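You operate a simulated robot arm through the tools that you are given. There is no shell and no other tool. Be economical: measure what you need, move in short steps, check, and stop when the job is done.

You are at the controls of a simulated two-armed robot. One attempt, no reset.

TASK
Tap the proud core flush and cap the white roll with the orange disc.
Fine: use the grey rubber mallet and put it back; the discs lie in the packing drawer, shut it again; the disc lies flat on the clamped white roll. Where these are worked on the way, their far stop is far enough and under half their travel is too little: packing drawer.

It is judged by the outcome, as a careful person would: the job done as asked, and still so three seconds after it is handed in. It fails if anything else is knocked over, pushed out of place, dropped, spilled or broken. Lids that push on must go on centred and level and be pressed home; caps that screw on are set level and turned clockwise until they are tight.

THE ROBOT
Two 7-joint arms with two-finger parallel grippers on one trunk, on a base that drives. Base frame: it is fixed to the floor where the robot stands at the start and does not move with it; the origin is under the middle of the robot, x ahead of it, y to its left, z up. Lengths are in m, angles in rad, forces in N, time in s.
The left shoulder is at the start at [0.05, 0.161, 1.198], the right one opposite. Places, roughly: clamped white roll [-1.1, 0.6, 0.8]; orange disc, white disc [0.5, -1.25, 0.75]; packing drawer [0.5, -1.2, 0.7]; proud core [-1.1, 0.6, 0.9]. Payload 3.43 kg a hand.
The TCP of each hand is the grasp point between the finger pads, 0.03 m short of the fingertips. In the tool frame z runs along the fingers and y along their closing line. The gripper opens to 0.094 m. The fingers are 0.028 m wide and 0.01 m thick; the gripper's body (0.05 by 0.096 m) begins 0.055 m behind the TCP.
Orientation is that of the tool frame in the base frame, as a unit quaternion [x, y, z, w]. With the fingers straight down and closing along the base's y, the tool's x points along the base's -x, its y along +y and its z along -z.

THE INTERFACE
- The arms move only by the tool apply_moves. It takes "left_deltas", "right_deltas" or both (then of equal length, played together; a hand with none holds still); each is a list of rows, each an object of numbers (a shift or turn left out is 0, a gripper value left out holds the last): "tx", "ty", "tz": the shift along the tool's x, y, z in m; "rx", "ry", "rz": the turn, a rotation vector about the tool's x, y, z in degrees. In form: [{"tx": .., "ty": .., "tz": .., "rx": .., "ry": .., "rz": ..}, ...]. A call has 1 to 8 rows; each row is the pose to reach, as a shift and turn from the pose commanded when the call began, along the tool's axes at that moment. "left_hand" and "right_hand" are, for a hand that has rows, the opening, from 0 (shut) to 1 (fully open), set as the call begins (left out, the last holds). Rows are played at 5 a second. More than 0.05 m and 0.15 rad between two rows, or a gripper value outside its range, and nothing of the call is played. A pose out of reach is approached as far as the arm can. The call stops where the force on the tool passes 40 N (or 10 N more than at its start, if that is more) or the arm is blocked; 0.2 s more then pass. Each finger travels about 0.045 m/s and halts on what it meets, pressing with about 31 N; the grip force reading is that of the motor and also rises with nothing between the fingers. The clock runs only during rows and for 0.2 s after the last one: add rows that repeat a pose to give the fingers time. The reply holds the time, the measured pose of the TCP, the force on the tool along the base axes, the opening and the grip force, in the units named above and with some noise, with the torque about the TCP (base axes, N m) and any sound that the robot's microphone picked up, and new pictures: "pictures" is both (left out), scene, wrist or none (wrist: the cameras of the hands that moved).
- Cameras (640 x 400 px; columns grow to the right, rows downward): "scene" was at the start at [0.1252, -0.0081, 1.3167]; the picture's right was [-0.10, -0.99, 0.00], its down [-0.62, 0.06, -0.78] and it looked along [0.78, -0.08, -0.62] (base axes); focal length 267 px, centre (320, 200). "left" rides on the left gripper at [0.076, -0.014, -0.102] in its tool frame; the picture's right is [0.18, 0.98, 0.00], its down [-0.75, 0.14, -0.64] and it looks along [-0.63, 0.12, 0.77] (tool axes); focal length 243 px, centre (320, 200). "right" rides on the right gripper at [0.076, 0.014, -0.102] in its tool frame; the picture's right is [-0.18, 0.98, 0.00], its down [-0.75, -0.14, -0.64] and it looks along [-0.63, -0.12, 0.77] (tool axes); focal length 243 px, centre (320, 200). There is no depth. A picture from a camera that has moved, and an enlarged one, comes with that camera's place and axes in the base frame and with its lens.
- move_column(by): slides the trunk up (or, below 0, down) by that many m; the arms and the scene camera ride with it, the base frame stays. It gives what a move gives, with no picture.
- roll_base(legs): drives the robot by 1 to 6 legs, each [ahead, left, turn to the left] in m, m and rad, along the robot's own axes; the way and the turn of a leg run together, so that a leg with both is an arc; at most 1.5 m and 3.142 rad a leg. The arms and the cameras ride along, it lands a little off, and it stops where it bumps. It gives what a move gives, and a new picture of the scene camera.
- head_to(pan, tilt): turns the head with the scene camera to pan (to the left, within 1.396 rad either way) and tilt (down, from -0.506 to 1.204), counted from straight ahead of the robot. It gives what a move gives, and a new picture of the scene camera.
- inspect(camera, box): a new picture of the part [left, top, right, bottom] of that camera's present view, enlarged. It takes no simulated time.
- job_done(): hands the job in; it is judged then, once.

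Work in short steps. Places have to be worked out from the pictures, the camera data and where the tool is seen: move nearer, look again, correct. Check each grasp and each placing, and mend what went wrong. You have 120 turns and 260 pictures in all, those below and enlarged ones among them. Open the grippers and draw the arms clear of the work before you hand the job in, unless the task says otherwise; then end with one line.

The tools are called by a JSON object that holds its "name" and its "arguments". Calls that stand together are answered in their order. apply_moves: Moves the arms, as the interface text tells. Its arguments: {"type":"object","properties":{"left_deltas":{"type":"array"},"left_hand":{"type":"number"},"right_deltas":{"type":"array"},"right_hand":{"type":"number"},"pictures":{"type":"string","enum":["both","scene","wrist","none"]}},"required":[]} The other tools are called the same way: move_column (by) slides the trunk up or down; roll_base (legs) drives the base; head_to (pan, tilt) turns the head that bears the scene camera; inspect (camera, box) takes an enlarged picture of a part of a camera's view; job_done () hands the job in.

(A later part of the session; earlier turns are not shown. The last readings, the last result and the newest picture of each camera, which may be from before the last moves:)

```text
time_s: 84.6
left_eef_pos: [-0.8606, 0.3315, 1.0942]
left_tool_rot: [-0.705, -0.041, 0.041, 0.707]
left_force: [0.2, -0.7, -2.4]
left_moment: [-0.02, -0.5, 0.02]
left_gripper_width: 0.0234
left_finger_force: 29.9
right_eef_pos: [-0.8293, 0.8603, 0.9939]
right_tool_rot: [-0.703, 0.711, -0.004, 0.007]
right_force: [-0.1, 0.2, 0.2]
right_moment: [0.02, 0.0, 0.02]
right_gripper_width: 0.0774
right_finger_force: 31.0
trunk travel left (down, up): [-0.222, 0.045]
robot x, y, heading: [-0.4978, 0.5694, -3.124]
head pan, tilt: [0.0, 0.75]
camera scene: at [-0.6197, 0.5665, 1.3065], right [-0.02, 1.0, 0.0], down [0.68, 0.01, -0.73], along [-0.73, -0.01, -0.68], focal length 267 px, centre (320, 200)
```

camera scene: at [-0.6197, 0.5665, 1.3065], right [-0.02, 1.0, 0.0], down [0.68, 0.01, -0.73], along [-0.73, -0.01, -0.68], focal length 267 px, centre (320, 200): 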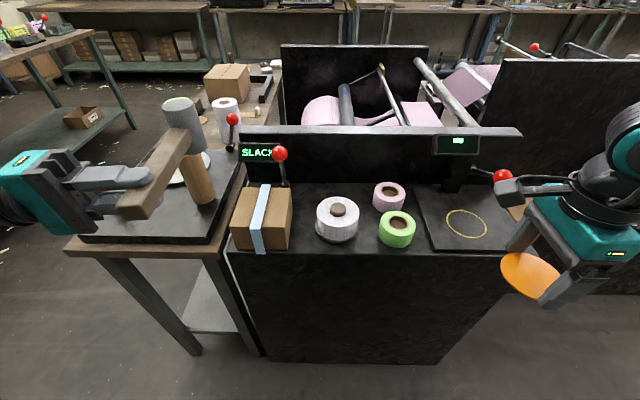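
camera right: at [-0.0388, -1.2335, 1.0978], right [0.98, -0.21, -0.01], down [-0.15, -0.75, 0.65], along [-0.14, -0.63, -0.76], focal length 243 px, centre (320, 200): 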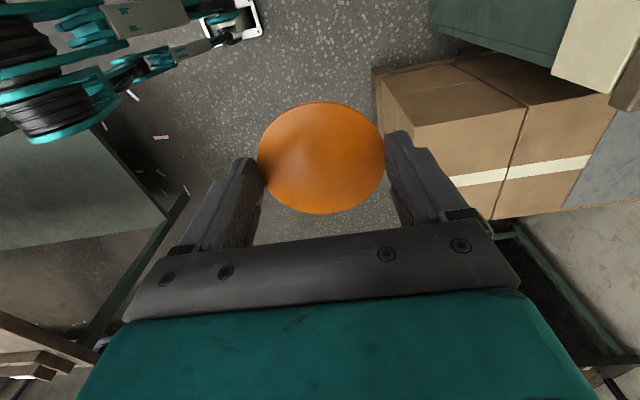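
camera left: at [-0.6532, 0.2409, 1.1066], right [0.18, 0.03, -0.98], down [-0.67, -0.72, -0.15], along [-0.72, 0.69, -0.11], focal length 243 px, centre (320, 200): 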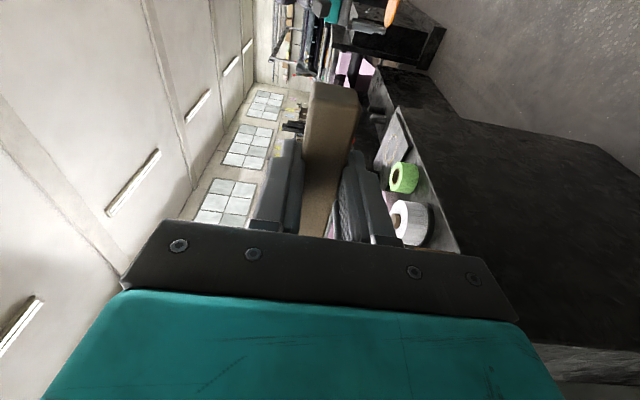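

Core top is about (-1.035,0.598,0.89). I move the mallet over it, staying high.

{"name": "apply_moves", "arguments": {"left_deltas": [{"tx": 0.002, "tz": 0.037}, {"tx": 0.004, "tz": 0.074}, {"tx": 0.007, "tz": 0.111}, {"tx": 0.009, "tz": 0.148}, {"tx": 0.011, "tz": 0.185}, {"tx": 0.0135, "tz": 0.222}, {"tx": 0.0156, "tz": 0.257}, {"tx": 0.0156, "tz": 0.257}]}}

{"name": "inspect", "arguments": {"camera": "scene", "box": [220, 110, 440, 270]}}

```text
time_s: 86.4
left_eef_pos: [-0.8728, 0.5873, 1.0979]
left_tool_rot: [-0.704, -0.041, 0.041, 0.708]
left_force: [-0.3, 0.1, -3.5]
left_moment: [0.01, -0.44, -0.02]
left_gripper_width: 0.0237
left_finger_force: 30.7
right_eef_pos: [-0.8292, 0.8599, 0.9939]
right_tool_rot: [-0.703, 0.711, -0.002, 0.007]
right_force: [0.5, 0.1, 0.4]
right_moment: [-0.03, -0.01, 0.01]
right_gripper_width: 0.0769
right_finger_force: 30.7
trunk travel left (down, up): [-0.222, 0.045]
robot x, y, heading: [-0.4996, 0.5716, -3.122]
head pan, tilt: [0.0, 0.75]
camera scene: at [-0.6189, 0.5665, 1.3066], right [-0.02, 1.0, 0.0], down [0.68, 0.01, -0.73], along [-0.73, -0.01, -0.68], focal length 267 px, centre (320, 200)
camera left: at [-0.7863, 0.495, 1.1103], right [0.18, 0.03, -0.98], down [-0.67, -0.72, -0.14], along [-0.72, 0.69, -0.11], focal length 243 px, centre (320, 200)
```

scene: 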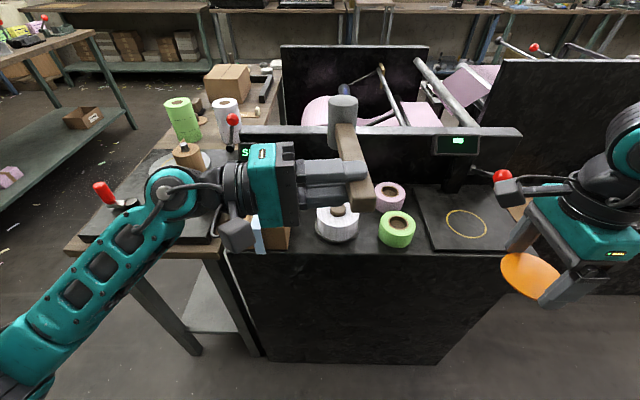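
left: 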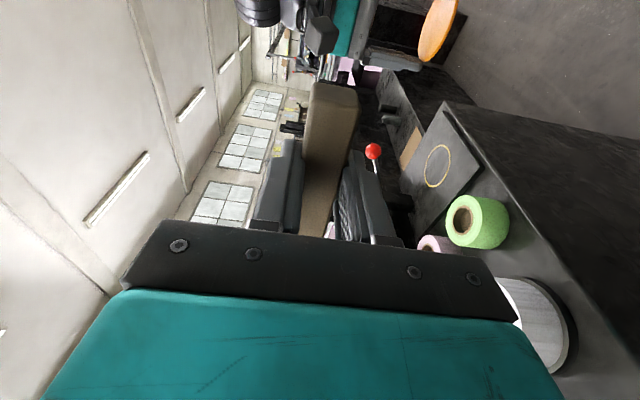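

```text
2.50 times, centred on (330, 190) of scene
camera zoom: at [-0.6189, 0.5665, 1.3066], right [-0.02, 1.0, 0.0], down [0.68, 0.01, -0.73], along [-0.73, -0.01, -0.68], focal length 667 px, centre (295, 225)
```

zoom: 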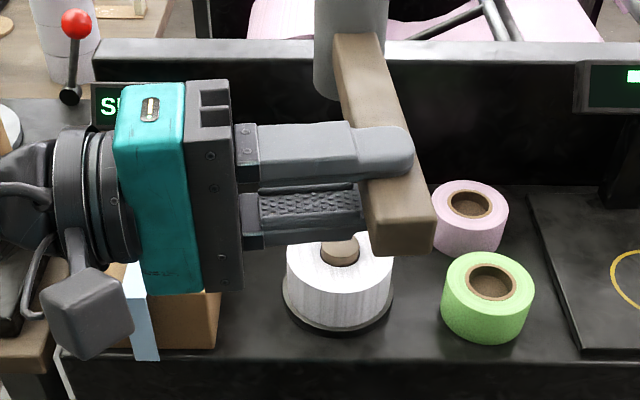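

Mallet head is over the core (≈(-1.035,0.595)). I lower it to ~2 cm above the core and check.

{"name": "apply_moves", "arguments": {"left_deltas": [{"ty": 0.03}, {"ty": 0.06}, {"ty": 0.09}, {"ty": 0.12}, {"ty": 0.135}, {"ty": 0.135}], "pictures": "none"}}

{"name": "inspect", "arguments": {"camera": "scene", "box": [220, 130, 440, 290]}}

```text
time_s: 87.8
left_eef_pos: [-0.8733, 0.587, 0.9622]
left_tool_rot: [-0.704, -0.041, 0.041, 0.708]
left_force: [0.5, 0.1, -4.1]
left_moment: [-0.04, -0.48, 0.02]
left_gripper_width: 0.0236
left_finger_force: 31.2
right_eef_pos: [-0.8291, 0.8616, 0.9938]
right_tool_rot: [-0.703, 0.711, -0.003, 0.006]
right_force: [0.5, -0.6, -0.7]
right_moment: [0.01, 0.05, 0.0]
right_gripper_width: 0.0773
right_finger_force: 31.4
trunk travel left (down, up): [-0.222, 0.045]
robot x, y, heading: [-0.4957, 0.566, -3.125]
head pan, tilt: [0.0, 0.75]
```

```text
2.50 times, centred on (330, 210) of scene
camera zoom: at [-0.6189, 0.5667, 1.3066], right [-0.02, 1.0, 0.0], down [0.68, 0.01, -0.73], along [-0.73, -0.01, -0.68], focal length 667 px, centre (295, 175)
```

zoom: 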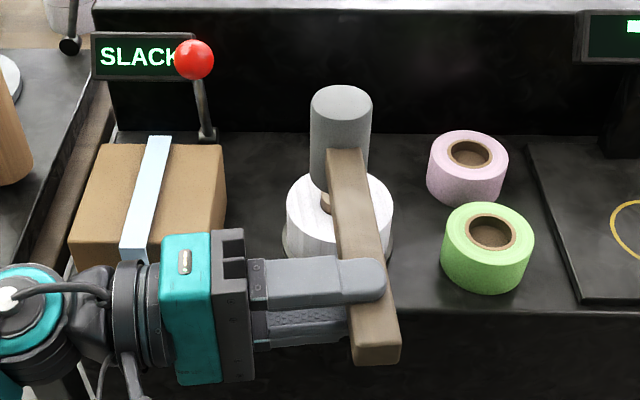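

I zoom on the gap between mallet face and core.

{"name": "inspect", "arguments": {"camera": "scene", "box": [305, 155, 365, 235]}}

{"name": "inspect", "arguments": {"camera": "right", "box": [0, 0, 640, 400]}}

```text
5.00 times, centred on (335, 195) of scene
camera zoom: at [-0.6189, 0.5667, 1.3066], right [-0.02, 1.0, 0.0], down [0.68, 0.01, -0.73], along [-0.73, -0.01, -0.68], focal length 1333 px, centre (245, 225)
```

zoom: 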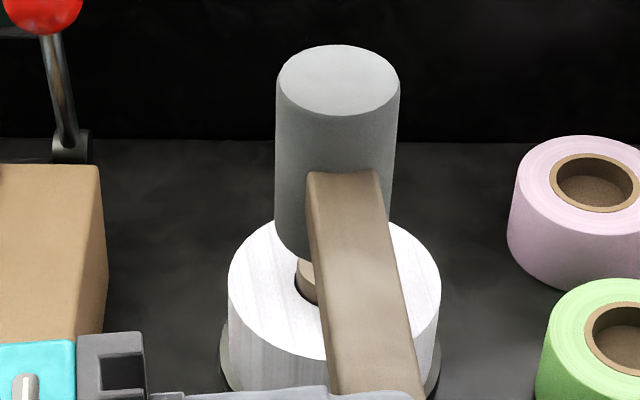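

```text
1.00 times, centred on (320, 200) of right
camera zoom: at [-0.8472, 0.7831, 1.0966], right [-0.98, 0.2, -0.01], down [0.14, 0.75, 0.65], along [0.14, 0.63, -0.76], focal length 243 px, centre (320, 200)
```

zoom: 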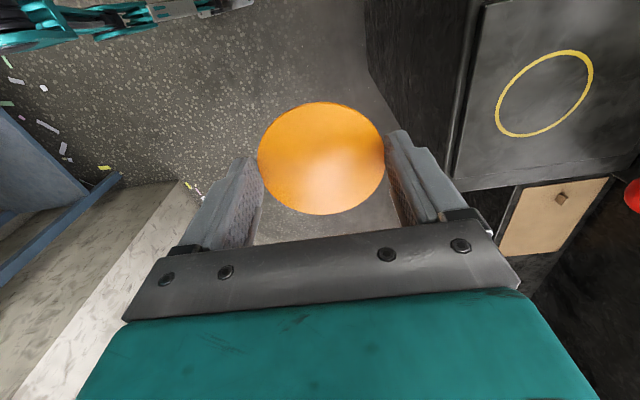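

Laterally centred. I lower 15 mm more in small rows and re-check the fore-aft alignment.

{"name": "apply_moves", "arguments": {"left_deltas": [{"ty": 0.005}, {"ty": 0.01}, {"ty": 0.015}, {"ty": 0.015}], "pictures": "none"}}

{"name": "inspect", "arguments": {"camera": "scene", "box": [305, 165, 365, 225]}}

```text
time_s: 88.8
left_eef_pos: [-0.8737, 0.5888, 0.9459]
left_tool_rot: [-0.704, -0.041, 0.042, 0.707]
left_force: [-0.8, 0.6, -3.4]
left_moment: [-0.03, -0.45, 0.01]
left_gripper_width: 0.0236
left_finger_force: 30.5
right_eef_pos: [-0.8287, 0.8607, 0.9938]
right_tool_rot: [-0.702, 0.712, -0.003, 0.005]
right_force: [0.3, -0.5, 0.2]
right_moment: [0.01, -0.01, -0.01]
right_gripper_width: 0.0774
right_finger_force: 31.1
trunk travel left (down, up): [-0.222, 0.045]
robot x, y, heading: [-0.4953, 0.5642, -3.122]
head pan, tilt: [0.0, 0.75]
```

```text
6.67 times, centred on (335, 195) of scene
camera zoom: at [-0.6189, 0.5667, 1.3066], right [-0.02, 1.0, 0.0], down [0.68, 0.01, -0.73], along [-0.73, -0.01, -0.68], focal length 1778 px, centre (220, 233)
```

zoom: 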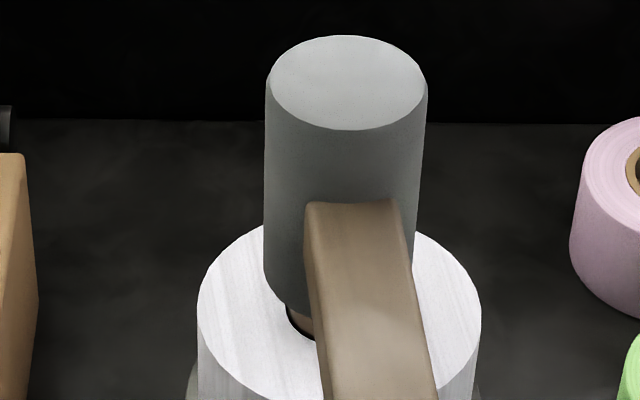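

Nearly touching. I nudge 4 mm forward and lower slowly to find the contact height.

{"name": "apply_moves", "arguments": {"left_deltas": [{"tx": -0.004}, {"tx": -0.004, "ty": 0.003}, {"tx": -0.004, "ty": 0.006}, {"tx": -0.004, "ty": 0.009}, {"tx": -0.004, "ty": 0.012}, {"tx": -0.004, "ty": 0.015}], "pictures": "none"}}

{"name": "inspect", "arguments": {"camera": "scene", "box": [305, 165, 365, 225]}}

```text
time_s: 90.2
left_eef_pos: [-0.8785, 0.59, 0.9305]
left_tool_rot: [-0.704, -0.041, 0.041, 0.708]
left_force: [0.2, 0.5, -3.1]
left_moment: [-0.03, -0.49, 0.02]
left_gripper_width: 0.0235
left_finger_force: 31.0
right_eef_pos: [-0.8286, 0.8594, 0.9953]
right_tool_rot: [-0.703, 0.711, -0.003, 0.006]
right_force: [0.1, 1.4, -0.4]
right_moment: [0.01, 0.02, 0.01]
right_gripper_width: 0.0775
right_finger_force: 31.4
trunk travel left (down, up): [-0.222, 0.045]
robot x, y, heading: [-0.4965, 0.5676, -3.124]
head pan, tilt: [0.0, 0.75]
```

```text
6.67 times, centred on (335, 195) of scene
camera zoom: at [-0.6189, 0.5667, 1.3066], right [-0.02, 1.0, 0.0], down [0.68, 0.01, -0.73], along [-0.73, -0.01, -0.68], focal length 1778 px, centre (220, 233)
```

zoom: 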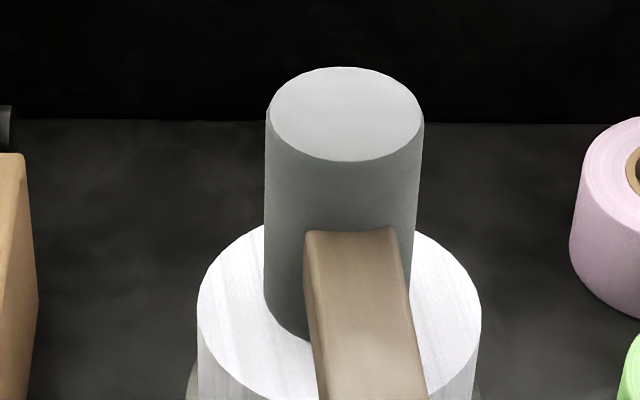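

No contact yet, and the head looks ~13 mm too near the robot side. I raise, move 13 mm forward and lower again slowly.

{"name": "apply_moves", "arguments": {"left_deltas": [{"ty": -0.01}, {"ty": -0.02}, {"tx": -0.006, "ty": -0.02}, {"tx": -0.013, "ty": -0.02}, {"tx": -0.013, "ty": -0.015}, {"tx": -0.013, "ty": -0.01}, {"tx": -0.013, "ty": -0.005}, {"tx": -0.013, "ty": 0}], "pictures": "none"}}

{"name": "inspect", "arguments": {"camera": "scene", "box": [305, 165, 365, 225]}}

```text
time_s: 92.0
left_eef_pos: [-0.8921, 0.5873, 0.9305]
left_tool_rot: [-0.704, -0.042, 0.042, 0.708]
left_force: [-0.1, -0.8, -3.4]
left_moment: [-0.04, -0.47, -0.02]
left_gripper_width: 0.0236
left_finger_force: 31.2
right_eef_pos: [-0.8304, 0.8603, 0.9931]
right_tool_rot: [-0.702, 0.712, -0.003, 0.006]
right_force: [0.6, -0.9, -0.8]
right_moment: [-0.06, 0.0, 0.01]
right_gripper_width: 0.0769
right_finger_force: 31.1
trunk travel left (down, up): [-0.222, 0.045]
robot x, y, heading: [-0.4951, 0.5694, -3.129]
head pan, tilt: [0.0, 0.75]
```

```text
6.67 times, centred on (335, 195) of scene
camera zoom: at [-0.619, 0.5667, 1.3066], right [-0.02, 1.0, 0.0], down [0.68, 0.01, -0.73], along [-0.73, -0.01, -0.68], focal length 1778 px, centre (220, 233)
```

zoom: 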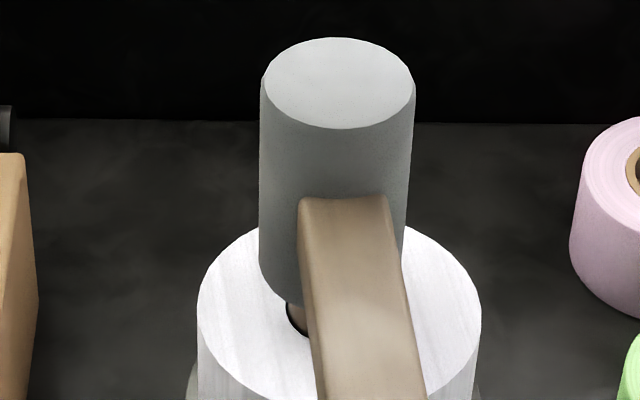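

Better alignment. I lower slowly further until contact.

{"name": "apply_moves", "arguments": {"left_deltas": [{"tz": 0.002, "ty": 0.002}, {"tz": 0.002, "ty": 0.004}, {"tz": 0.002, "ty": 0.006}, {"tz": 0.002, "ty": 0.008}, {"tz": 0.002, "ty": 0.01}], "pictures": "none"}}

{"name": "inspect", "arguments": {"camera": "scene", "box": [305, 165, 365, 225]}}

```text
time_s: 93.2
left_eef_pos: [-0.8935, 0.5891, 0.9208]
left_tool_rot: [-0.704, -0.041, 0.041, 0.707]
left_force: [0.4, 0.3, -3.3]
left_moment: [-0.01, -0.47, -0.04]
left_gripper_width: 0.0238
left_finger_force: 31.0
right_eef_pos: [-0.8306, 0.8595, 0.9949]
right_tool_rot: [-0.703, 0.711, -0.002, 0.006]
right_force: [-0.5, -0.2, -0.1]
right_moment: [-0.02, 0.0, 0.01]
right_gripper_width: 0.0772
right_finger_force: 30.9
trunk travel left (down, up): [-0.222, 0.045]
robot x, y, heading: [-0.4961, 0.5687, -3.125]
head pan, tilt: [0.0, 0.75]
```

```text
6.67 times, centred on (335, 195) of scene
camera zoom: at [-0.6189, 0.5667, 1.3066], right [-0.02, 1.0, 0.0], down [0.68, 0.01, -0.73], along [-0.73, -0.01, -0.68], focal length 1778 px, centre (220, 233)
```

zoom: 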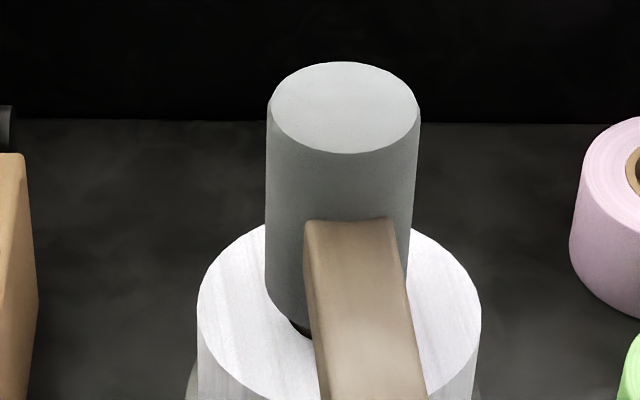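

Still no contact; keep lowering gently, moving a few mm more forward.

{"name": "apply_moves", "arguments": {"left_deltas": [{"tx": -0.006, "ty": 0}, {"tx": -0.006, "ty": 0.003}, {"tx": -0.006, "ty": 0.006}, {"tx": -0.006, "ty": 0.009}, {"tx": -0.006, "ty": 0.012}, {"tx": -0.006, "ty": 0.015}], "pictures": "none"}}

{"name": "inspect", "arguments": {"camera": "scene", "box": [305, 165, 365, 225]}}

```text
time_s: 94.6
left_eef_pos: [-0.8966, 0.5885, 0.912]
left_tool_rot: [-0.704, -0.041, 0.041, 0.708]
left_force: [-2.3, 0.6, -0.5]
left_moment: [0.02, 0.09, -0.15]
left_gripper_width: 0.0235
left_finger_force: 30.9
left hand out of reach, approached as far as the arm can: row 6
right_eef_pos: [-0.8298, 0.8602, 0.9942]
right_tool_rot: [-0.702, 0.712, -0.003, 0.006]
right_force: [-0.6, 0.0, -0.2]
right_moment: [0.03, 0.02, 0.02]
right_gripper_width: 0.0774
right_finger_force: 31.0
trunk travel left (down, up): [-0.222, 0.045]
robot x, y, heading: [-0.4942, 0.5675, -3.124]
head pan, tilt: [0.0, 0.75]
```

```text
6.67 times, centred on (335, 195) of scene
camera zoom: at [-0.6188, 0.5668, 1.3066], right [-0.02, 1.0, 0.0], down [0.68, 0.01, -0.73], along [-0.73, -0.01, -0.68], focal length 1778 px, centre (220, 233)
```

zoom: 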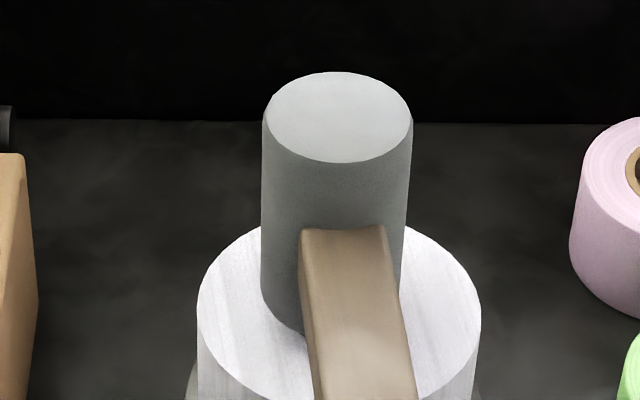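

Contact felt (≈3 N) at TCP z≈0.913, so the core top is ≈0.872. I raise the mallet, drive 5 cm closer for arm range, and readjust before tapping.

{"name": "apply_moves", "arguments": {"left_deltas": [{"ty": -0.02}, {"ty": -0.04}, {"ty": -0.06}, {"ty": -0.06}], "pictures": "none"}}

{"name": "roll_base", "arguments": {"legs": [[0.05, 0, 0]]}}

{"name": "apply_moves", "arguments": {"left_deltas": [{"tx": 0.02}, {"tx": 0.038}, {"tx": 0.038}], "pictures": "none"}}

{"name": "inspect", "arguments": {"camera": "scene", "box": [280, 170, 400, 250]}}

```text
time_s: 95.6
left_eef_pos: [-0.8958, 0.588, 0.9721]
left_tool_rot: [-0.704, -0.041, 0.041, 0.707]
left_force: [-0.2, 0.6, -2.8]
left_moment: [-0.03, -0.47, 0.01]
left_gripper_width: 0.0236
left_finger_force: 30.6
right_eef_pos: [-0.8291, 0.8611, 0.9951]
right_tool_rot: [-0.703, 0.711, -0.002, 0.005]
right_force: [-0.7, -0.7, 0.2]
right_moment: [0.0, 0.0, -0.01]
right_gripper_width: 0.0771
right_finger_force: 30.7
trunk travel left (down, up): [-0.222, 0.045]
robot x, y, heading: [-0.4986, 0.5707, -3.124]
head pan, tilt: [0.0, 0.75]
```

```text
time_s: 96.5
left_eef_pos: [-0.946, 0.5874, 0.9722]
left_tool_rot: [-0.705, -0.041, 0.041, 0.707]
left_force: [-0.4, 0.4, -3.8]
left_moment: [-0.04, -0.47, -0.01]
left_gripper_width: 0.0233
left_finger_force: 30.9
right_eef_pos: [-0.8816, 0.8592, 0.9929]
right_tool_rot: [-0.702, 0.712, -0.004, 0.006]
right_force: [0.0, 0.0, -0.6]
right_moment: [0.0, 0.02, 0.02]
right_gripper_width: 0.0773
right_finger_force: 31.5
trunk travel left (down, up): [-0.222, 0.045]
robot x, y, heading: [-0.5437, 0.5697, -3.123]
head pan, tilt: [0.0, 0.75]
camera scene: at [-0.6699, 0.5658, 1.3065], right [-0.02, 1.0, 0.0], down [0.68, 0.01, -0.73], along [-0.73, -0.01, -0.68], focal length 267 px, centre (320, 200)
```

scene: 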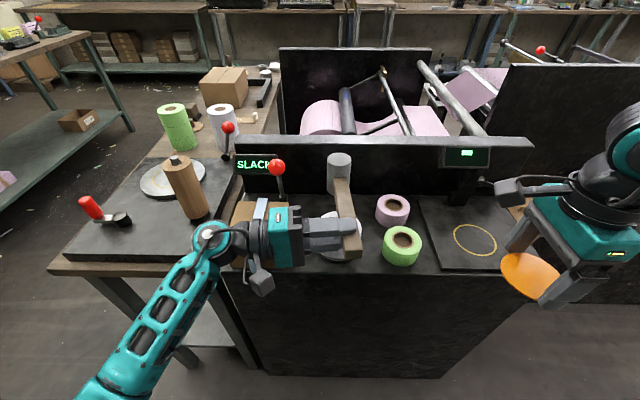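

```text
time_s: 97.3
left_eef_pos: [-0.9084, 0.5926, 0.9729]
left_tool_rot: [-0.705, -0.04, 0.041, 0.707]
left_force: [-0.5, 0.2, -3.7]
left_moment: [-0.03, -0.44, -0.02]
left_gripper_width: 0.0235
left_finger_force: 31.0
right_eef_pos: [-0.8802, 0.8599, 0.9941]
right_tool_rot: [-0.703, 0.712, -0.002, 0.006]
right_force: [0.2, 0.4, -1.1]
right_moment: [-0.04, -0.01, 0.0]
right_gripper_width: 0.0772
right_finger_force: 31.0
trunk travel left (down, up): [-0.222, 0.045]
robot x, y, heading: [-0.5484, 0.5665, -3.127]
head pan, tilt: [0.0, 0.75]
```

```text
5.00 times, centred on (340, 210) of scene
camera zoom: at [-0.6692, 0.5658, 1.3066], right [-0.02, 1.0, 0.0], down [0.68, 0.01, -0.73], along [-0.73, -0.01, -0.68], focal length 1333 px, centre (220, 150)
```

zoom: 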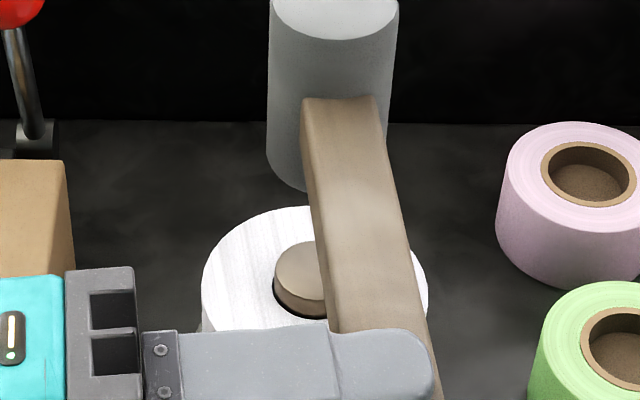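

The core is in view and still proud. I shift 5 mm left and deliver a first tap, then lift.

{"name": "apply_moves", "arguments": {"left_deltas": [{"tz": -0.005}, {"tz": -0.005, "ty": 0.03}, {"tz": -0.005, "ty": 0.07}, {"tz": -0.005, "ty": 0.078}, {"tz": -0.005, "ty": 0.04}, {"tz": -0.005, "ty": 0.0}], "pictures": "none"}}

{"name": "inspect", "arguments": {"camera": "scene", "box": [280, 170, 400, 250]}}

```text
time_s: 98.7
left_eef_pos: [-0.9059, 0.5876, 0.9708]
left_tool_rot: [-0.705, -0.042, 0.04, 0.707]
left_force: [-0.6, 0.1, -3.8]
left_moment: [0.01, -0.47, 0.01]
left_gripper_width: 0.0234
left_finger_force: 30.6
left hand out of reach, approached as far as the arm can: row 3, 4
right_eef_pos: [-0.8792, 0.8597, 0.9945]
right_tool_rot: [-0.702, 0.712, -0.003, 0.006]
right_force: [0.9, -0.1, -0.1]
right_moment: [-0.03, 0.0, 0.02]
right_gripper_width: 0.0774
right_finger_force: 30.9
trunk travel left (down, up): [-0.222, 0.045]
robot x, y, heading: [-0.5484, 0.5632, -3.125]
head pan, tilt: [0.0, 0.75]
```

```text
5.00 times, centred on (340, 210) of scene
camera zoom: at [-0.6692, 0.5657, 1.3065], right [-0.02, 1.0, 0.0], down [0.68, 0.01, -0.73], along [-0.73, -0.01, -0.68], focal length 1333 px, centre (220, 150)
```

zoom: 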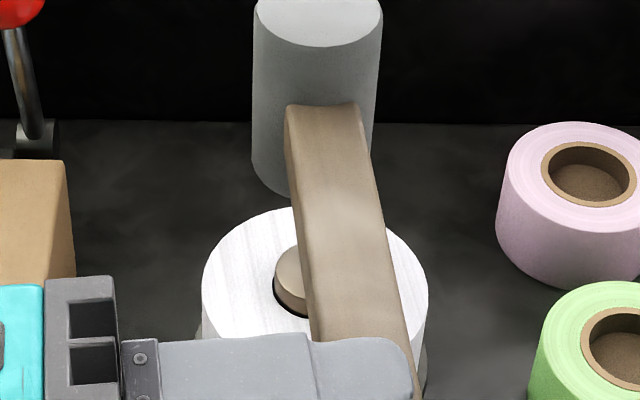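

The arm bottoms out near this height. I raise the mallet a bit and lower the trunk 6 cm to gain range.

{"name": "apply_moves", "arguments": {"left_deltas": [{"ty": -0.03}, {"ty": -0.06}, {"ty": -0.06}], "pictures": "none"}}

{"name": "move_column", "arguments": {"by": -0.06}}

{"name": "inspect", "arguments": {"camera": "scene", "box": [260, 150, 420, 250]}}

```text
time_s: 99.5
left_eef_pos: [-0.909, 0.587, 1.0324]
left_tool_rot: [-0.703, -0.041, 0.04, 0.708]
left_force: [1.0, 0.2, -4.5]
left_moment: [-0.02, -0.48, 0.0]
left_gripper_width: 0.0234
left_finger_force: 30.5
right_eef_pos: [-0.8798, 0.8594, 0.9934]
right_tool_rot: [-0.703, 0.711, -0.002, 0.006]
right_force: [-0.1, -0.2, -1.6]
right_moment: [-0.03, 0.0, -0.01]
right_gripper_width: 0.0772
right_finger_force: 30.7
trunk travel left (down, up): [-0.222, 0.045]
robot x, y, heading: [-0.5468, 0.5647, -3.123]
head pan, tilt: [0.0, 0.75]
```

```text
time_s: 100.5
left_eef_pos: [-0.9084, 0.5873, 0.9714]
left_tool_rot: [-0.705, -0.04, 0.041, 0.707]
left_force: [0.0, 0.3, -4.3]
left_moment: [-0.04, -0.47, 0.0]
left_gripper_width: 0.0238
left_finger_force: 30.9
right_eef_pos: [-0.8789, 0.8597, 0.9336]
right_tool_rot: [-0.703, 0.711, -0.003, 0.006]
right_force: [0.4, 0.0, -0.9]
right_moment: [0.0, -0.04, 0.01]
right_gripper_width: 0.077
right_finger_force: 31.3
trunk travel left (down, up): [-0.162, 0.105]
robot x, y, heading: [-0.546, 0.5667, -3.121]
head pan, tilt: [0.0, 0.75]
```

```text
4.00 times, centred on (340, 200) of scene
camera zoom: at [-0.669, 0.5658, 1.2466], right [-0.02, 1.0, 0.0], down [0.68, 0.01, -0.73], along [-0.73, -0.01, -0.68], focal length 1067 px, centre (240, 200)
```

zoom: 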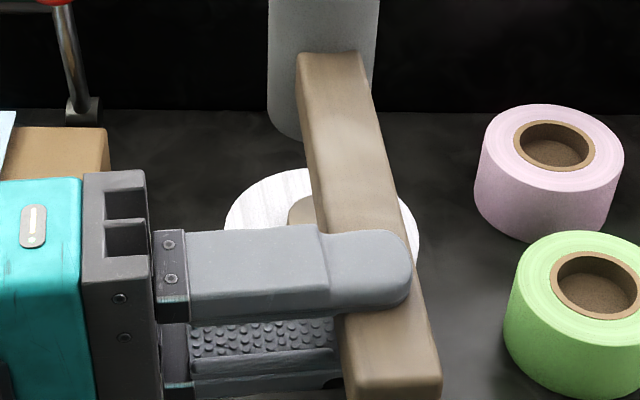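

Aligned. I tap again with full range, a bit harder, then lift.

{"name": "apply_moves", "arguments": {"left_deltas": [{"ty": 0.03}, {"ty": 0.076}, {"ty": 0.08}, {"ty": 0.04}, {"ty": 0.0}], "pictures": "none"}}

{"name": "inspect", "arguments": {"camera": "scene", "box": [260, 150, 420, 250]}}

```text
time_s: 101.7
left_eef_pos: [-0.909, 0.5902, 0.9721]
left_tool_rot: [-0.705, -0.041, 0.04, 0.707]
left_force: [0.6, -0.7, -3.7]
left_moment: [-0.04, -0.49, -0.01]
left_gripper_width: 0.0233
left_finger_force: 30.5
right_eef_pos: [-0.8803, 0.8599, 0.9353]
right_tool_rot: [-0.703, 0.711, -0.003, 0.006]
right_force: [-0.3, -0.4, -1.2]
right_moment: [0.02, 0.0, -0.01]
right_gripper_width: 0.0769
right_finger_force: 31.3
trunk travel left (down, up): [-0.162, 0.105]
robot x, y, heading: [-0.5445, 0.5666, -3.124]
head pan, tilt: [0.0, 0.75]
```

```text
4.00 times, centred on (340, 200) of scene
camera zoom: at [-0.6692, 0.5659, 1.2465], right [-0.02, 1.0, 0.0], down [0.68, 0.01, -0.73], along [-0.73, -0.01, -0.68], focal length 1067 px, centre (240, 200)
```

zoom: 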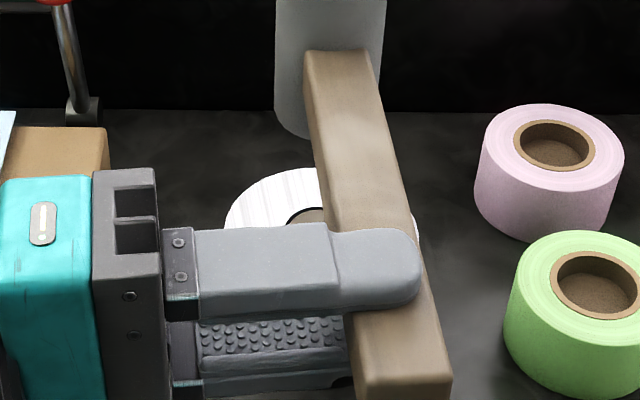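

The core dropped. I raise the mallet and move it aside to view the core clearly.

{"name": "apply_moves", "arguments": {"left_deltas": [{"ty": -0.03}, {"ty": -0.06}, {"ty": -0.08, "tz": -0.04}, {"ty": -0.09, "tz": -0.08}, {"ty": -0.1, "tz": -0.12}, {"ty": -0.11, "tz": -0.16}], "pictures": "none"}}

{"name": "inspect", "arguments": {"camera": "scene", "box": [300, 165, 380, 245]}}

```text
time_s: 103.1
left_eef_pos: [-0.8888, 0.4252, 1.0809]
left_tool_rot: [-0.704, -0.04, 0.041, 0.708]
left_force: [0.3, 0.4, -3.5]
left_moment: [-0.05, -0.45, -0.02]
left_gripper_width: 0.0237
left_finger_force: 30.9
right_eef_pos: [-0.8791, 0.8595, 0.9352]
right_tool_rot: [-0.703, 0.712, -0.002, 0.005]
right_force: [0.6, -0.3, -0.7]
right_moment: [-0.04, 0.03, 0.01]
right_gripper_width: 0.0772
right_finger_force: 30.6
trunk travel left (down, up): [-0.162, 0.105]
robot x, y, heading: [-0.5417, 0.5682, -3.122]
head pan, tilt: [0.0, 0.75]
```

```text
5.00 times, centred on (340, 205) of scene
camera zoom: at [-0.669, 0.5655, 1.2466], right [-0.02, 1.0, 0.0], down [0.68, 0.01, -0.73], along [-0.73, -0.01, -0.68], focal length 1333 px, centre (220, 175)
```

zoom: 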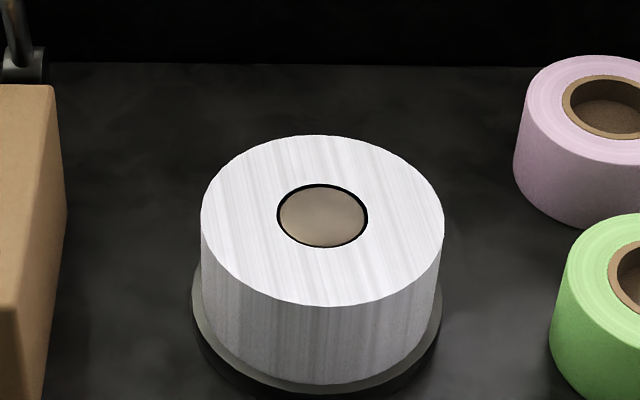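

The core is flush. Now I move the mallet hand well left, and raise the disc hand and bring it laterally in line with the roll (centre ≈(-1.057,0.600), top ≈0.862).

{"name": "apply_moves", "arguments": {"left_deltas": [{"tx": 0.03, "tz": -0.03}, {"tx": 0.06, "tz": -0.06}, {"tx": 0.08, "tz": -0.09}, {"tx": 0.1, "tz": -0.12}, {"tx": 0.1, "tz": -0.15}, {"tx": 0.1, "tz": -0.18}, {"tx": 0.1, "tz": -0.18}], "right_deltas": [{"tz": -0.03}, {"tz": -0.06, "rx": -0.73, "ry": 0.23}, {"tz": -0.065, "tx": 0.04, "rx": -0.73, "ry": 0.23}, {"tz": -0.065, "tx": 0.085, "rx": -0.73, "ry": 0.23}, {"tz": -0.065, "tx": 0.13, "rx": -0.73, "ry": 0.23}, {"tz": -0.065, "tx": 0.17, "rx": -0.73, "ry": 0.23}, {"tz": -0.065, "tx": 0.17, "rx": -0.73, "ry": 0.23}], "pictures": "scene"}}

```text
time_s: 104.7
left_eef_pos: [-0.7706, 0.2596, 1.0759]
left_tool_rot: [-0.704, -0.041, 0.04, 0.708]
left_force: [0.0, -0.7, -2.9]
left_moment: [-0.05, -0.49, 0.0]
left_gripper_width: 0.0237
left_finger_force: 31.1
right_eef_pos: [-0.8822, 0.6892, 1.0]
right_tool_rot: [-0.703, 0.711, 0.002, 0.0]
right_force: [-0.1, 0.0, -0.8]
right_moment: [0.0, 0.03, 0.02]
right_gripper_width: 0.0772
right_finger_force: 32.0
trunk travel left (down, up): [-0.162, 0.105]
robot x, y, heading: [-0.5453, 0.5662, -3.124]
head pan, tilt: [0.0, 0.75]
camera scene: at [-0.669, 0.5658, 1.2466], right [-0.02, 1.0, 0.0], down [0.68, 0.01, -0.73], along [-0.73, -0.01, -0.68], focal length 267 px, centre (320, 200)
```

scene: 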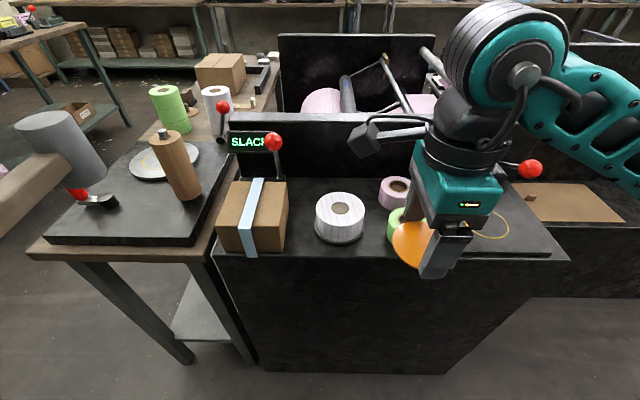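

Level and clear. I move the disc to directly above the roll, still ~11 cm up.

{"name": "apply_moves", "arguments": {"right_deltas": [{"tx": 0.03, "ty": 0.02}, {"tx": 0.06, "ty": 0.05}, {"tx": 0.087, "ty": 0.08}, {"tx": 0.087, "ty": 0.11}, {"tx": 0.087, "ty": 0.145}, {"tx": 0.087, "ty": 0.174}, {"tx": 0.087, "ty": 0.174}]}}

{"name": "inspect", "arguments": {"camera": "right", "box": [180, 80, 460, 260]}}

```text
time_s: 106.3
left_eef_pos: [-0.772, 0.2596, 1.0768]
left_tool_rot: [-0.704, -0.041, 0.041, 0.708]
left_force: [-0.9, 0.0, -2.7]
left_moment: [-0.04, -0.47, 0.01]
left_gripper_width: 0.0234
left_finger_force: 30.9
right_eef_pos: [-1.055, 0.6027, 0.9967]
right_tool_rot: [-0.702, 0.712, 0.001, 0.0]
right_force: [0.6, -0.1, 0.3]
right_moment: [0.03, 0.01, 0.01]
right_gripper_width: 0.0772
right_finger_force: 30.6
trunk travel left (down, up): [-0.162, 0.105]
robot x, y, heading: [-0.5447, 0.5646, -3.124]
head pan, tilt: [0.0, 0.75]
camera scene: at [-0.669, 0.5657, 1.2466], right [-0.02, 1.0, 0.0], down [0.68, 0.01, -0.73], along [-0.73, -0.01, -0.68], focal length 267 px, centre (320, 200)
camera right: at [-1.0715, 0.525, 1.0997], right [-0.98, 0.2, 0.0], down [0.15, 0.75, 0.64], along [0.13, 0.63, -0.77], focal length 243 px, centre (320, 200)
```

scene: 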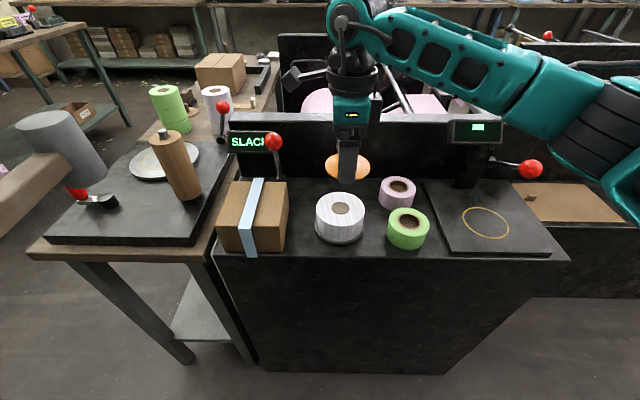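
right: 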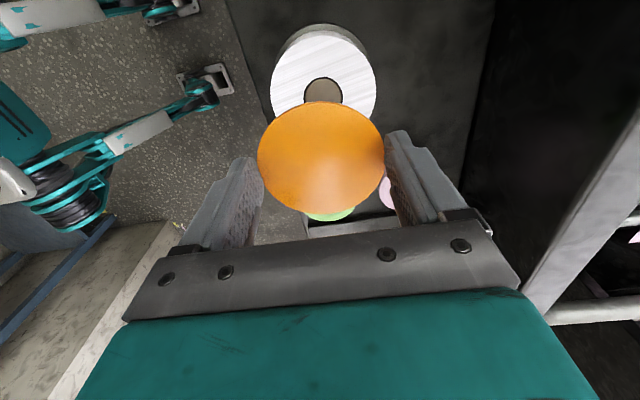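

```text
2.22 times, centred on (320, 170) of right
camera zoom: at [-1.0715, 0.525, 1.0997], right [-0.98, 0.2, 0.0], down [0.15, 0.75, 0.64], along [0.13, 0.63, -0.77], focal length 539 px, centre (320, 267)
```

zoom: 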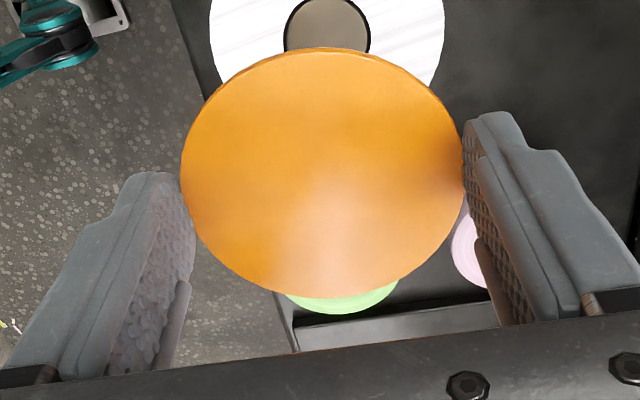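

Comparing disc and roll in both cameras puts the roll centre ≈(-1.0575,0.5925), so I shift 7.5 mm in -y and lower to ~1.5 cm above.

{"name": "apply_moves", "arguments": {"right_deltas": [{"tx": 0.0075, "ty": 0.001, "tz": 0.02}, {"tx": 0.0075, "ty": 0.001, "tz": 0.045}, {"tx": 0.0075, "ty": 0.001, "tz": 0.07}, {"tx": 0.0075, "ty": 0.001, "tz": 0.085}, {"tx": 0.0075, "ty": 0.001, "tz": 0.085}]}}

{"name": "inspect", "arguments": {"camera": "scene", "box": [300, 165, 380, 245]}}

```text
time_s: 107.5
left_eef_pos: [-0.7715, 0.2601, 1.0765]
left_tool_rot: [-0.704, -0.041, 0.041, 0.707]
left_force: [0.3, 1.3, -3.9]
left_moment: [-0.04, -0.45, 0.02]
left_gripper_width: 0.0237
left_finger_force: 31.3
right_eef_pos: [-1.0586, 0.5959, 0.9132]
right_tool_rot: [-0.702, 0.712, 0.001, 0.001]
right_force: [0.0, 0.0, -0.3]
right_moment: [-0.01, 0.0, 0.02]
right_gripper_width: 0.0775
right_finger_force: 30.6
trunk travel left (down, up): [-0.162, 0.105]
robot x, y, heading: [-0.5437, 0.5697, -3.123]
head pan, tilt: [0.0, 0.75]
camera scene: at [-0.6691, 0.5656, 1.2466], right [-0.02, 1.0, 0.0], down [0.68, 0.01, -0.73], along [-0.73, -0.01, -0.68], focal length 267 px, centre (320, 200)
camera right: at [-1.0748, 0.5184, 1.0151], right [-0.98, 0.2, 0.0], down [0.15, 0.75, 0.64], along [0.13, 0.63, -0.77], focal length 243 px, centre (320, 200)
```

scene: 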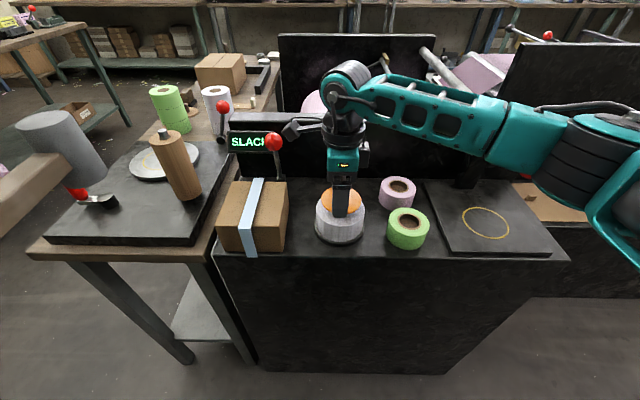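
right: 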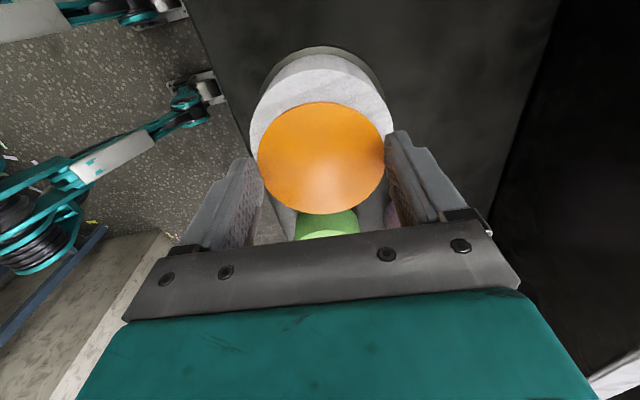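

```text
5.00 times, centred on (340, 205) of scene
camera zoom: at [-0.6691, 0.5656, 1.2466], right [-0.02, 1.0, 0.0], down [0.68, 0.01, -0.73], along [-0.73, -0.01, -0.68], focal length 1333 px, centre (220, 175)
```

zoom: 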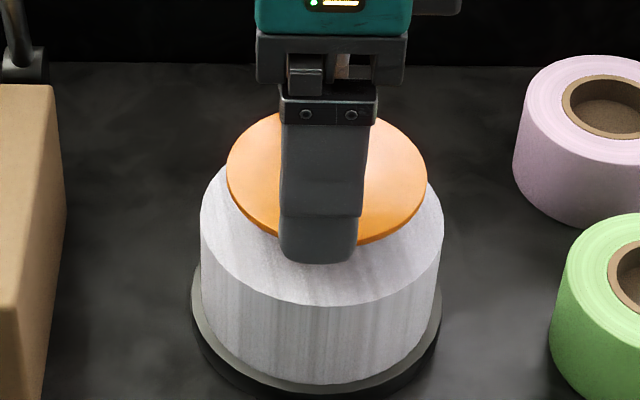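

Disc is concentric over the roll in both views. I lower slowly until contact.

{"name": "apply_moves", "arguments": {"right_deltas": [{"tz": 0.006}, {"tz": 0.011}, {"tz": 0.014}, {"tz": 0.016}, {"tz": 0.016}], "pictures": "none"}}

{"name": "inspect", "arguments": {"camera": "scene", "box": [300, 165, 380, 245]}}

```text
time_s: 108.7
left_eef_pos: [-0.7715, 0.2584, 1.077]
left_tool_rot: [-0.704, -0.041, 0.042, 0.708]
left_force: [-0.1, 0.6, -3.7]
left_moment: [-0.04, -0.5, -0.03]
left_gripper_width: 0.0237
left_finger_force: 30.5
right_eef_pos: [-1.0591, 0.5964, 0.8961]
right_tool_rot: [-0.703, 0.711, 0.001, 0.001]
right_force: [-0.6, 0.3, -0.4]
right_moment: [0.01, -0.03, 0.0]
right_gripper_width: 0.0768
right_finger_force: 30.8
trunk travel left (down, up): [-0.162, 0.105]
robot x, y, heading: [-0.5458, 0.5672, -3.127]
head pan, tilt: [0.0, 0.75]
```

```text
5.00 times, centred on (340, 205) of scene
camera zoom: at [-0.6691, 0.5656, 1.2466], right [-0.02, 1.0, 0.0], down [0.68, 0.01, -0.73], along [-0.73, -0.01, -0.68], focal length 1333 px, centre (220, 175)
```

zoom: 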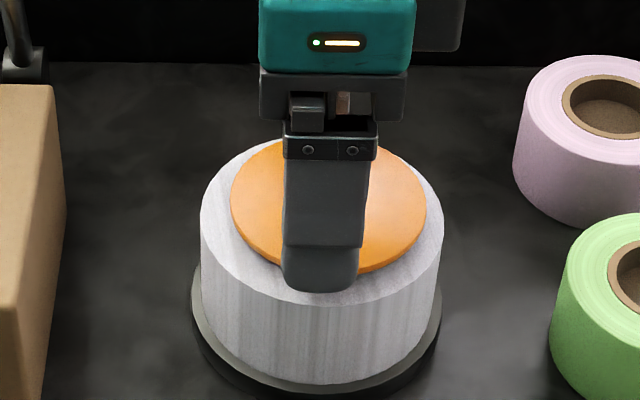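

A few mm left; continue in 1.5 mm rows until contact.

{"name": "apply_moves", "arguments": {"right_deltas": [{"tz": 0.0015, "tx": 0.001}, {"tz": 0.003, "tx": 0.001}, {"tz": 0.0045, "tx": 0.001}, {"tz": 0.006, "tx": 0.001}, {"tz": 0.0075, "tx": 0.001}], "pictures": "none"}}

{"name": "inspect", "arguments": {"camera": "scene", "box": [300, 165, 380, 245]}}

```text
time_s: 109.9
left_eef_pos: [-0.771, 0.2593, 1.0778]
left_tool_rot: [-0.704, -0.041, 0.041, 0.708]
left_force: [-0.3, 0.4, -3.6]
left_moment: [-0.01, -0.47, 0.0]
left_gripper_width: 0.0238
left_finger_force: 30.8
right_eef_pos: [-1.0582, 0.5959, 0.8893]
right_tool_rot: [-0.703, 0.711, 0.002, -0.001]
right_force: [-0.4, 1.2, 5.8]
right_moment: [0.23, -0.11, 0.0]
right_gripper_width: 0.0769
right_finger_force: 30.8
trunk travel left (down, up): [-0.162, 0.105]
robot x, y, heading: [-0.5455, 0.5681, -3.122]
head pan, tilt: [0.0, 0.75]
```

```text
5.00 times, centred on (340, 205) of scene
camera zoom: at [-0.6685, 0.5657, 1.2468], right [-0.02, 1.0, 0.0], down [0.68, 0.01, -0.73], along [-0.73, -0.01, -0.68], focal length 1333 px, centre (220, 175)
```

zoom: 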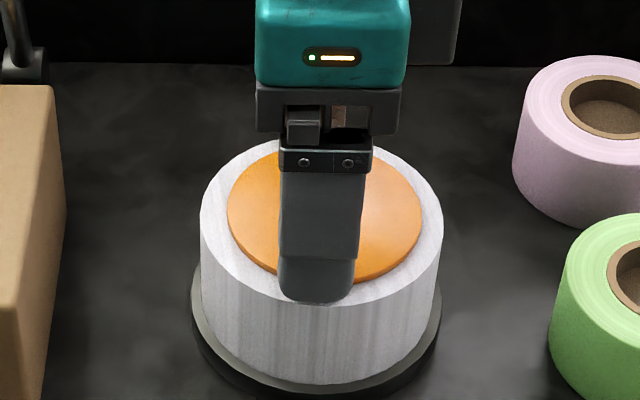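

Contact with the roll (≈6 N), disc centred. I open the fingers and check before lifting.

{"name": "apply_moves", "arguments": {"right_deltas": [{}, {}, {}, {}], "right_hand": 1.0, "pictures": "wrist"}}

{"name": "apply_moves", "arguments": {"right_deltas": [{"tz": -0.01}, {"tz": -0.03}, {"tz": -0.06}, {"tz": -0.1}, {"tz": -0.13}]}}

{"name": "inspect", "arguments": {"camera": "scene", "box": [300, 165, 380, 245]}}

```text
time_s: 110.9
left_eef_pos: [-0.7704, 0.2583, 1.0774]
left_tool_rot: [-0.704, -0.041, 0.041, 0.708]
left_force: [0.2, -0.4, -3.4]
left_moment: [-0.04, -0.47, -0.01]
left_gripper_width: 0.0237
left_finger_force: 30.6
right_eef_pos: [-1.0597, 0.5961, 0.8906]
right_tool_rot: [-0.703, 0.712, 0.001, -0.001]
right_force: [-3.9, 0.8, 9.7]
right_moment: [-0.01, -0.39, -0.06]
right_gripper_width: 0.0921
right_finger_force: 0.1
trunk travel left (down, up): [-0.162, 0.105]
robot x, y, heading: [-0.5469, 0.5675, -3.121]
head pan, tilt: [0.0, 0.75]
camera right: at [-1.0751, 0.5186, 0.9931], right [-0.98, 0.2, 0.0], down [0.15, 0.75, 0.64], along [0.12, 0.63, -0.77], focal length 243 px, centre (320, 200)
```

right: 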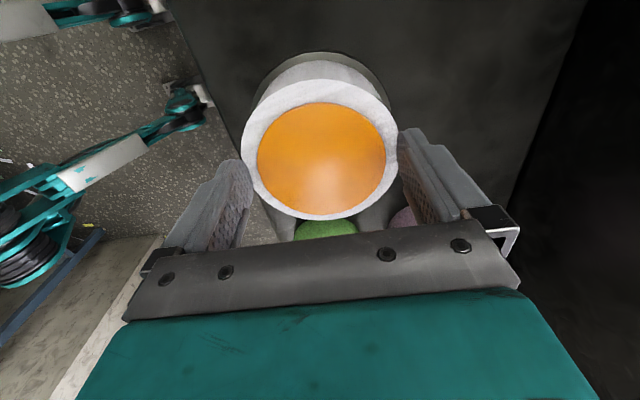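

```text
time_s: 112.1
left_eef_pos: [-0.7715, 0.2592, 1.0773]
left_tool_rot: [-0.704, -0.041, 0.04, 0.708]
left_force: [0.0, -0.3, -3.3]
left_moment: [-0.01, -0.49, 0.02]
left_gripper_width: 0.0238
left_finger_force: 31.4
right_eef_pos: [-1.0601, 0.5998, 1.0223]
right_tool_rot: [-0.703, 0.712, 0.0, 0.001]
right_force: [-0.4, -0.4, 0.0]
right_moment: [-0.03, 0.04, -0.01]
right_gripper_width: 0.0938
right_finger_force: 0.0
trunk travel left (down, up): [-0.162, 0.105]
robot x, y, heading: [-0.5462, 0.5669, -3.124]
head pan, tilt: [0.0, 0.75]
camera scene: at [-0.6689, 0.5656, 1.2466], right [-0.02, 1.0, 0.0], down [0.68, 0.01, -0.73], along [-0.73, -0.01, -0.68], focal length 267 px, centre (320, 200)
camera right: at [-1.0772, 0.5222, 1.1245], right [-0.98, 0.2, 0.0], down [0.15, 0.75, 0.64], along [0.13, 0.63, -0.77], focal length 243 px, centre (320, 200)
```

scene: 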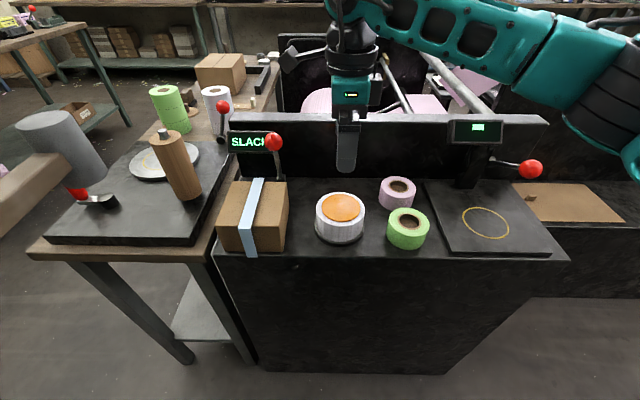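
right: 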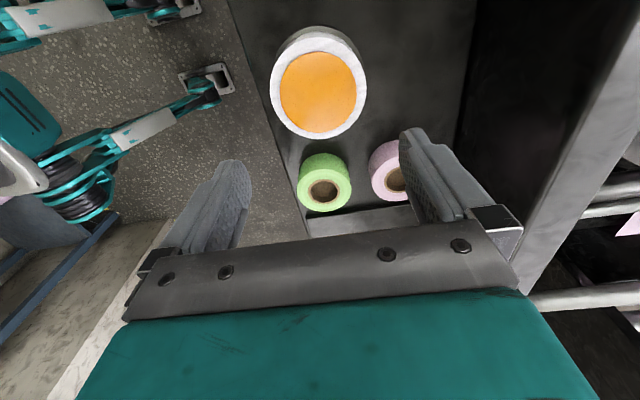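

```text
5.00 times, centred on (340, 205) of scene
camera zoom: at [-0.6689, 0.5656, 1.2466], right [-0.02, 1.0, 0.0], down [0.68, 0.01, -0.73], along [-0.73, -0.01, -0.68], focal length 1333 px, centre (220, 175)
```

zoom: 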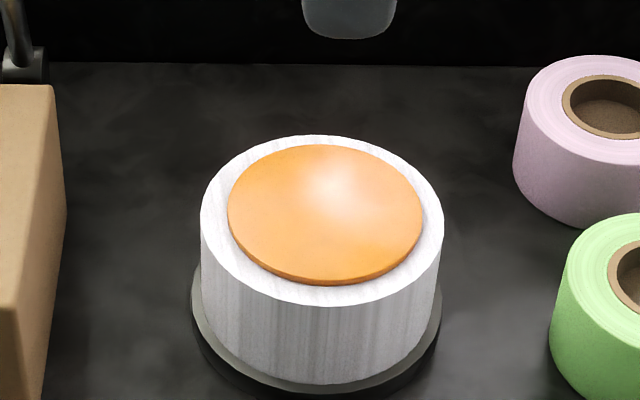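

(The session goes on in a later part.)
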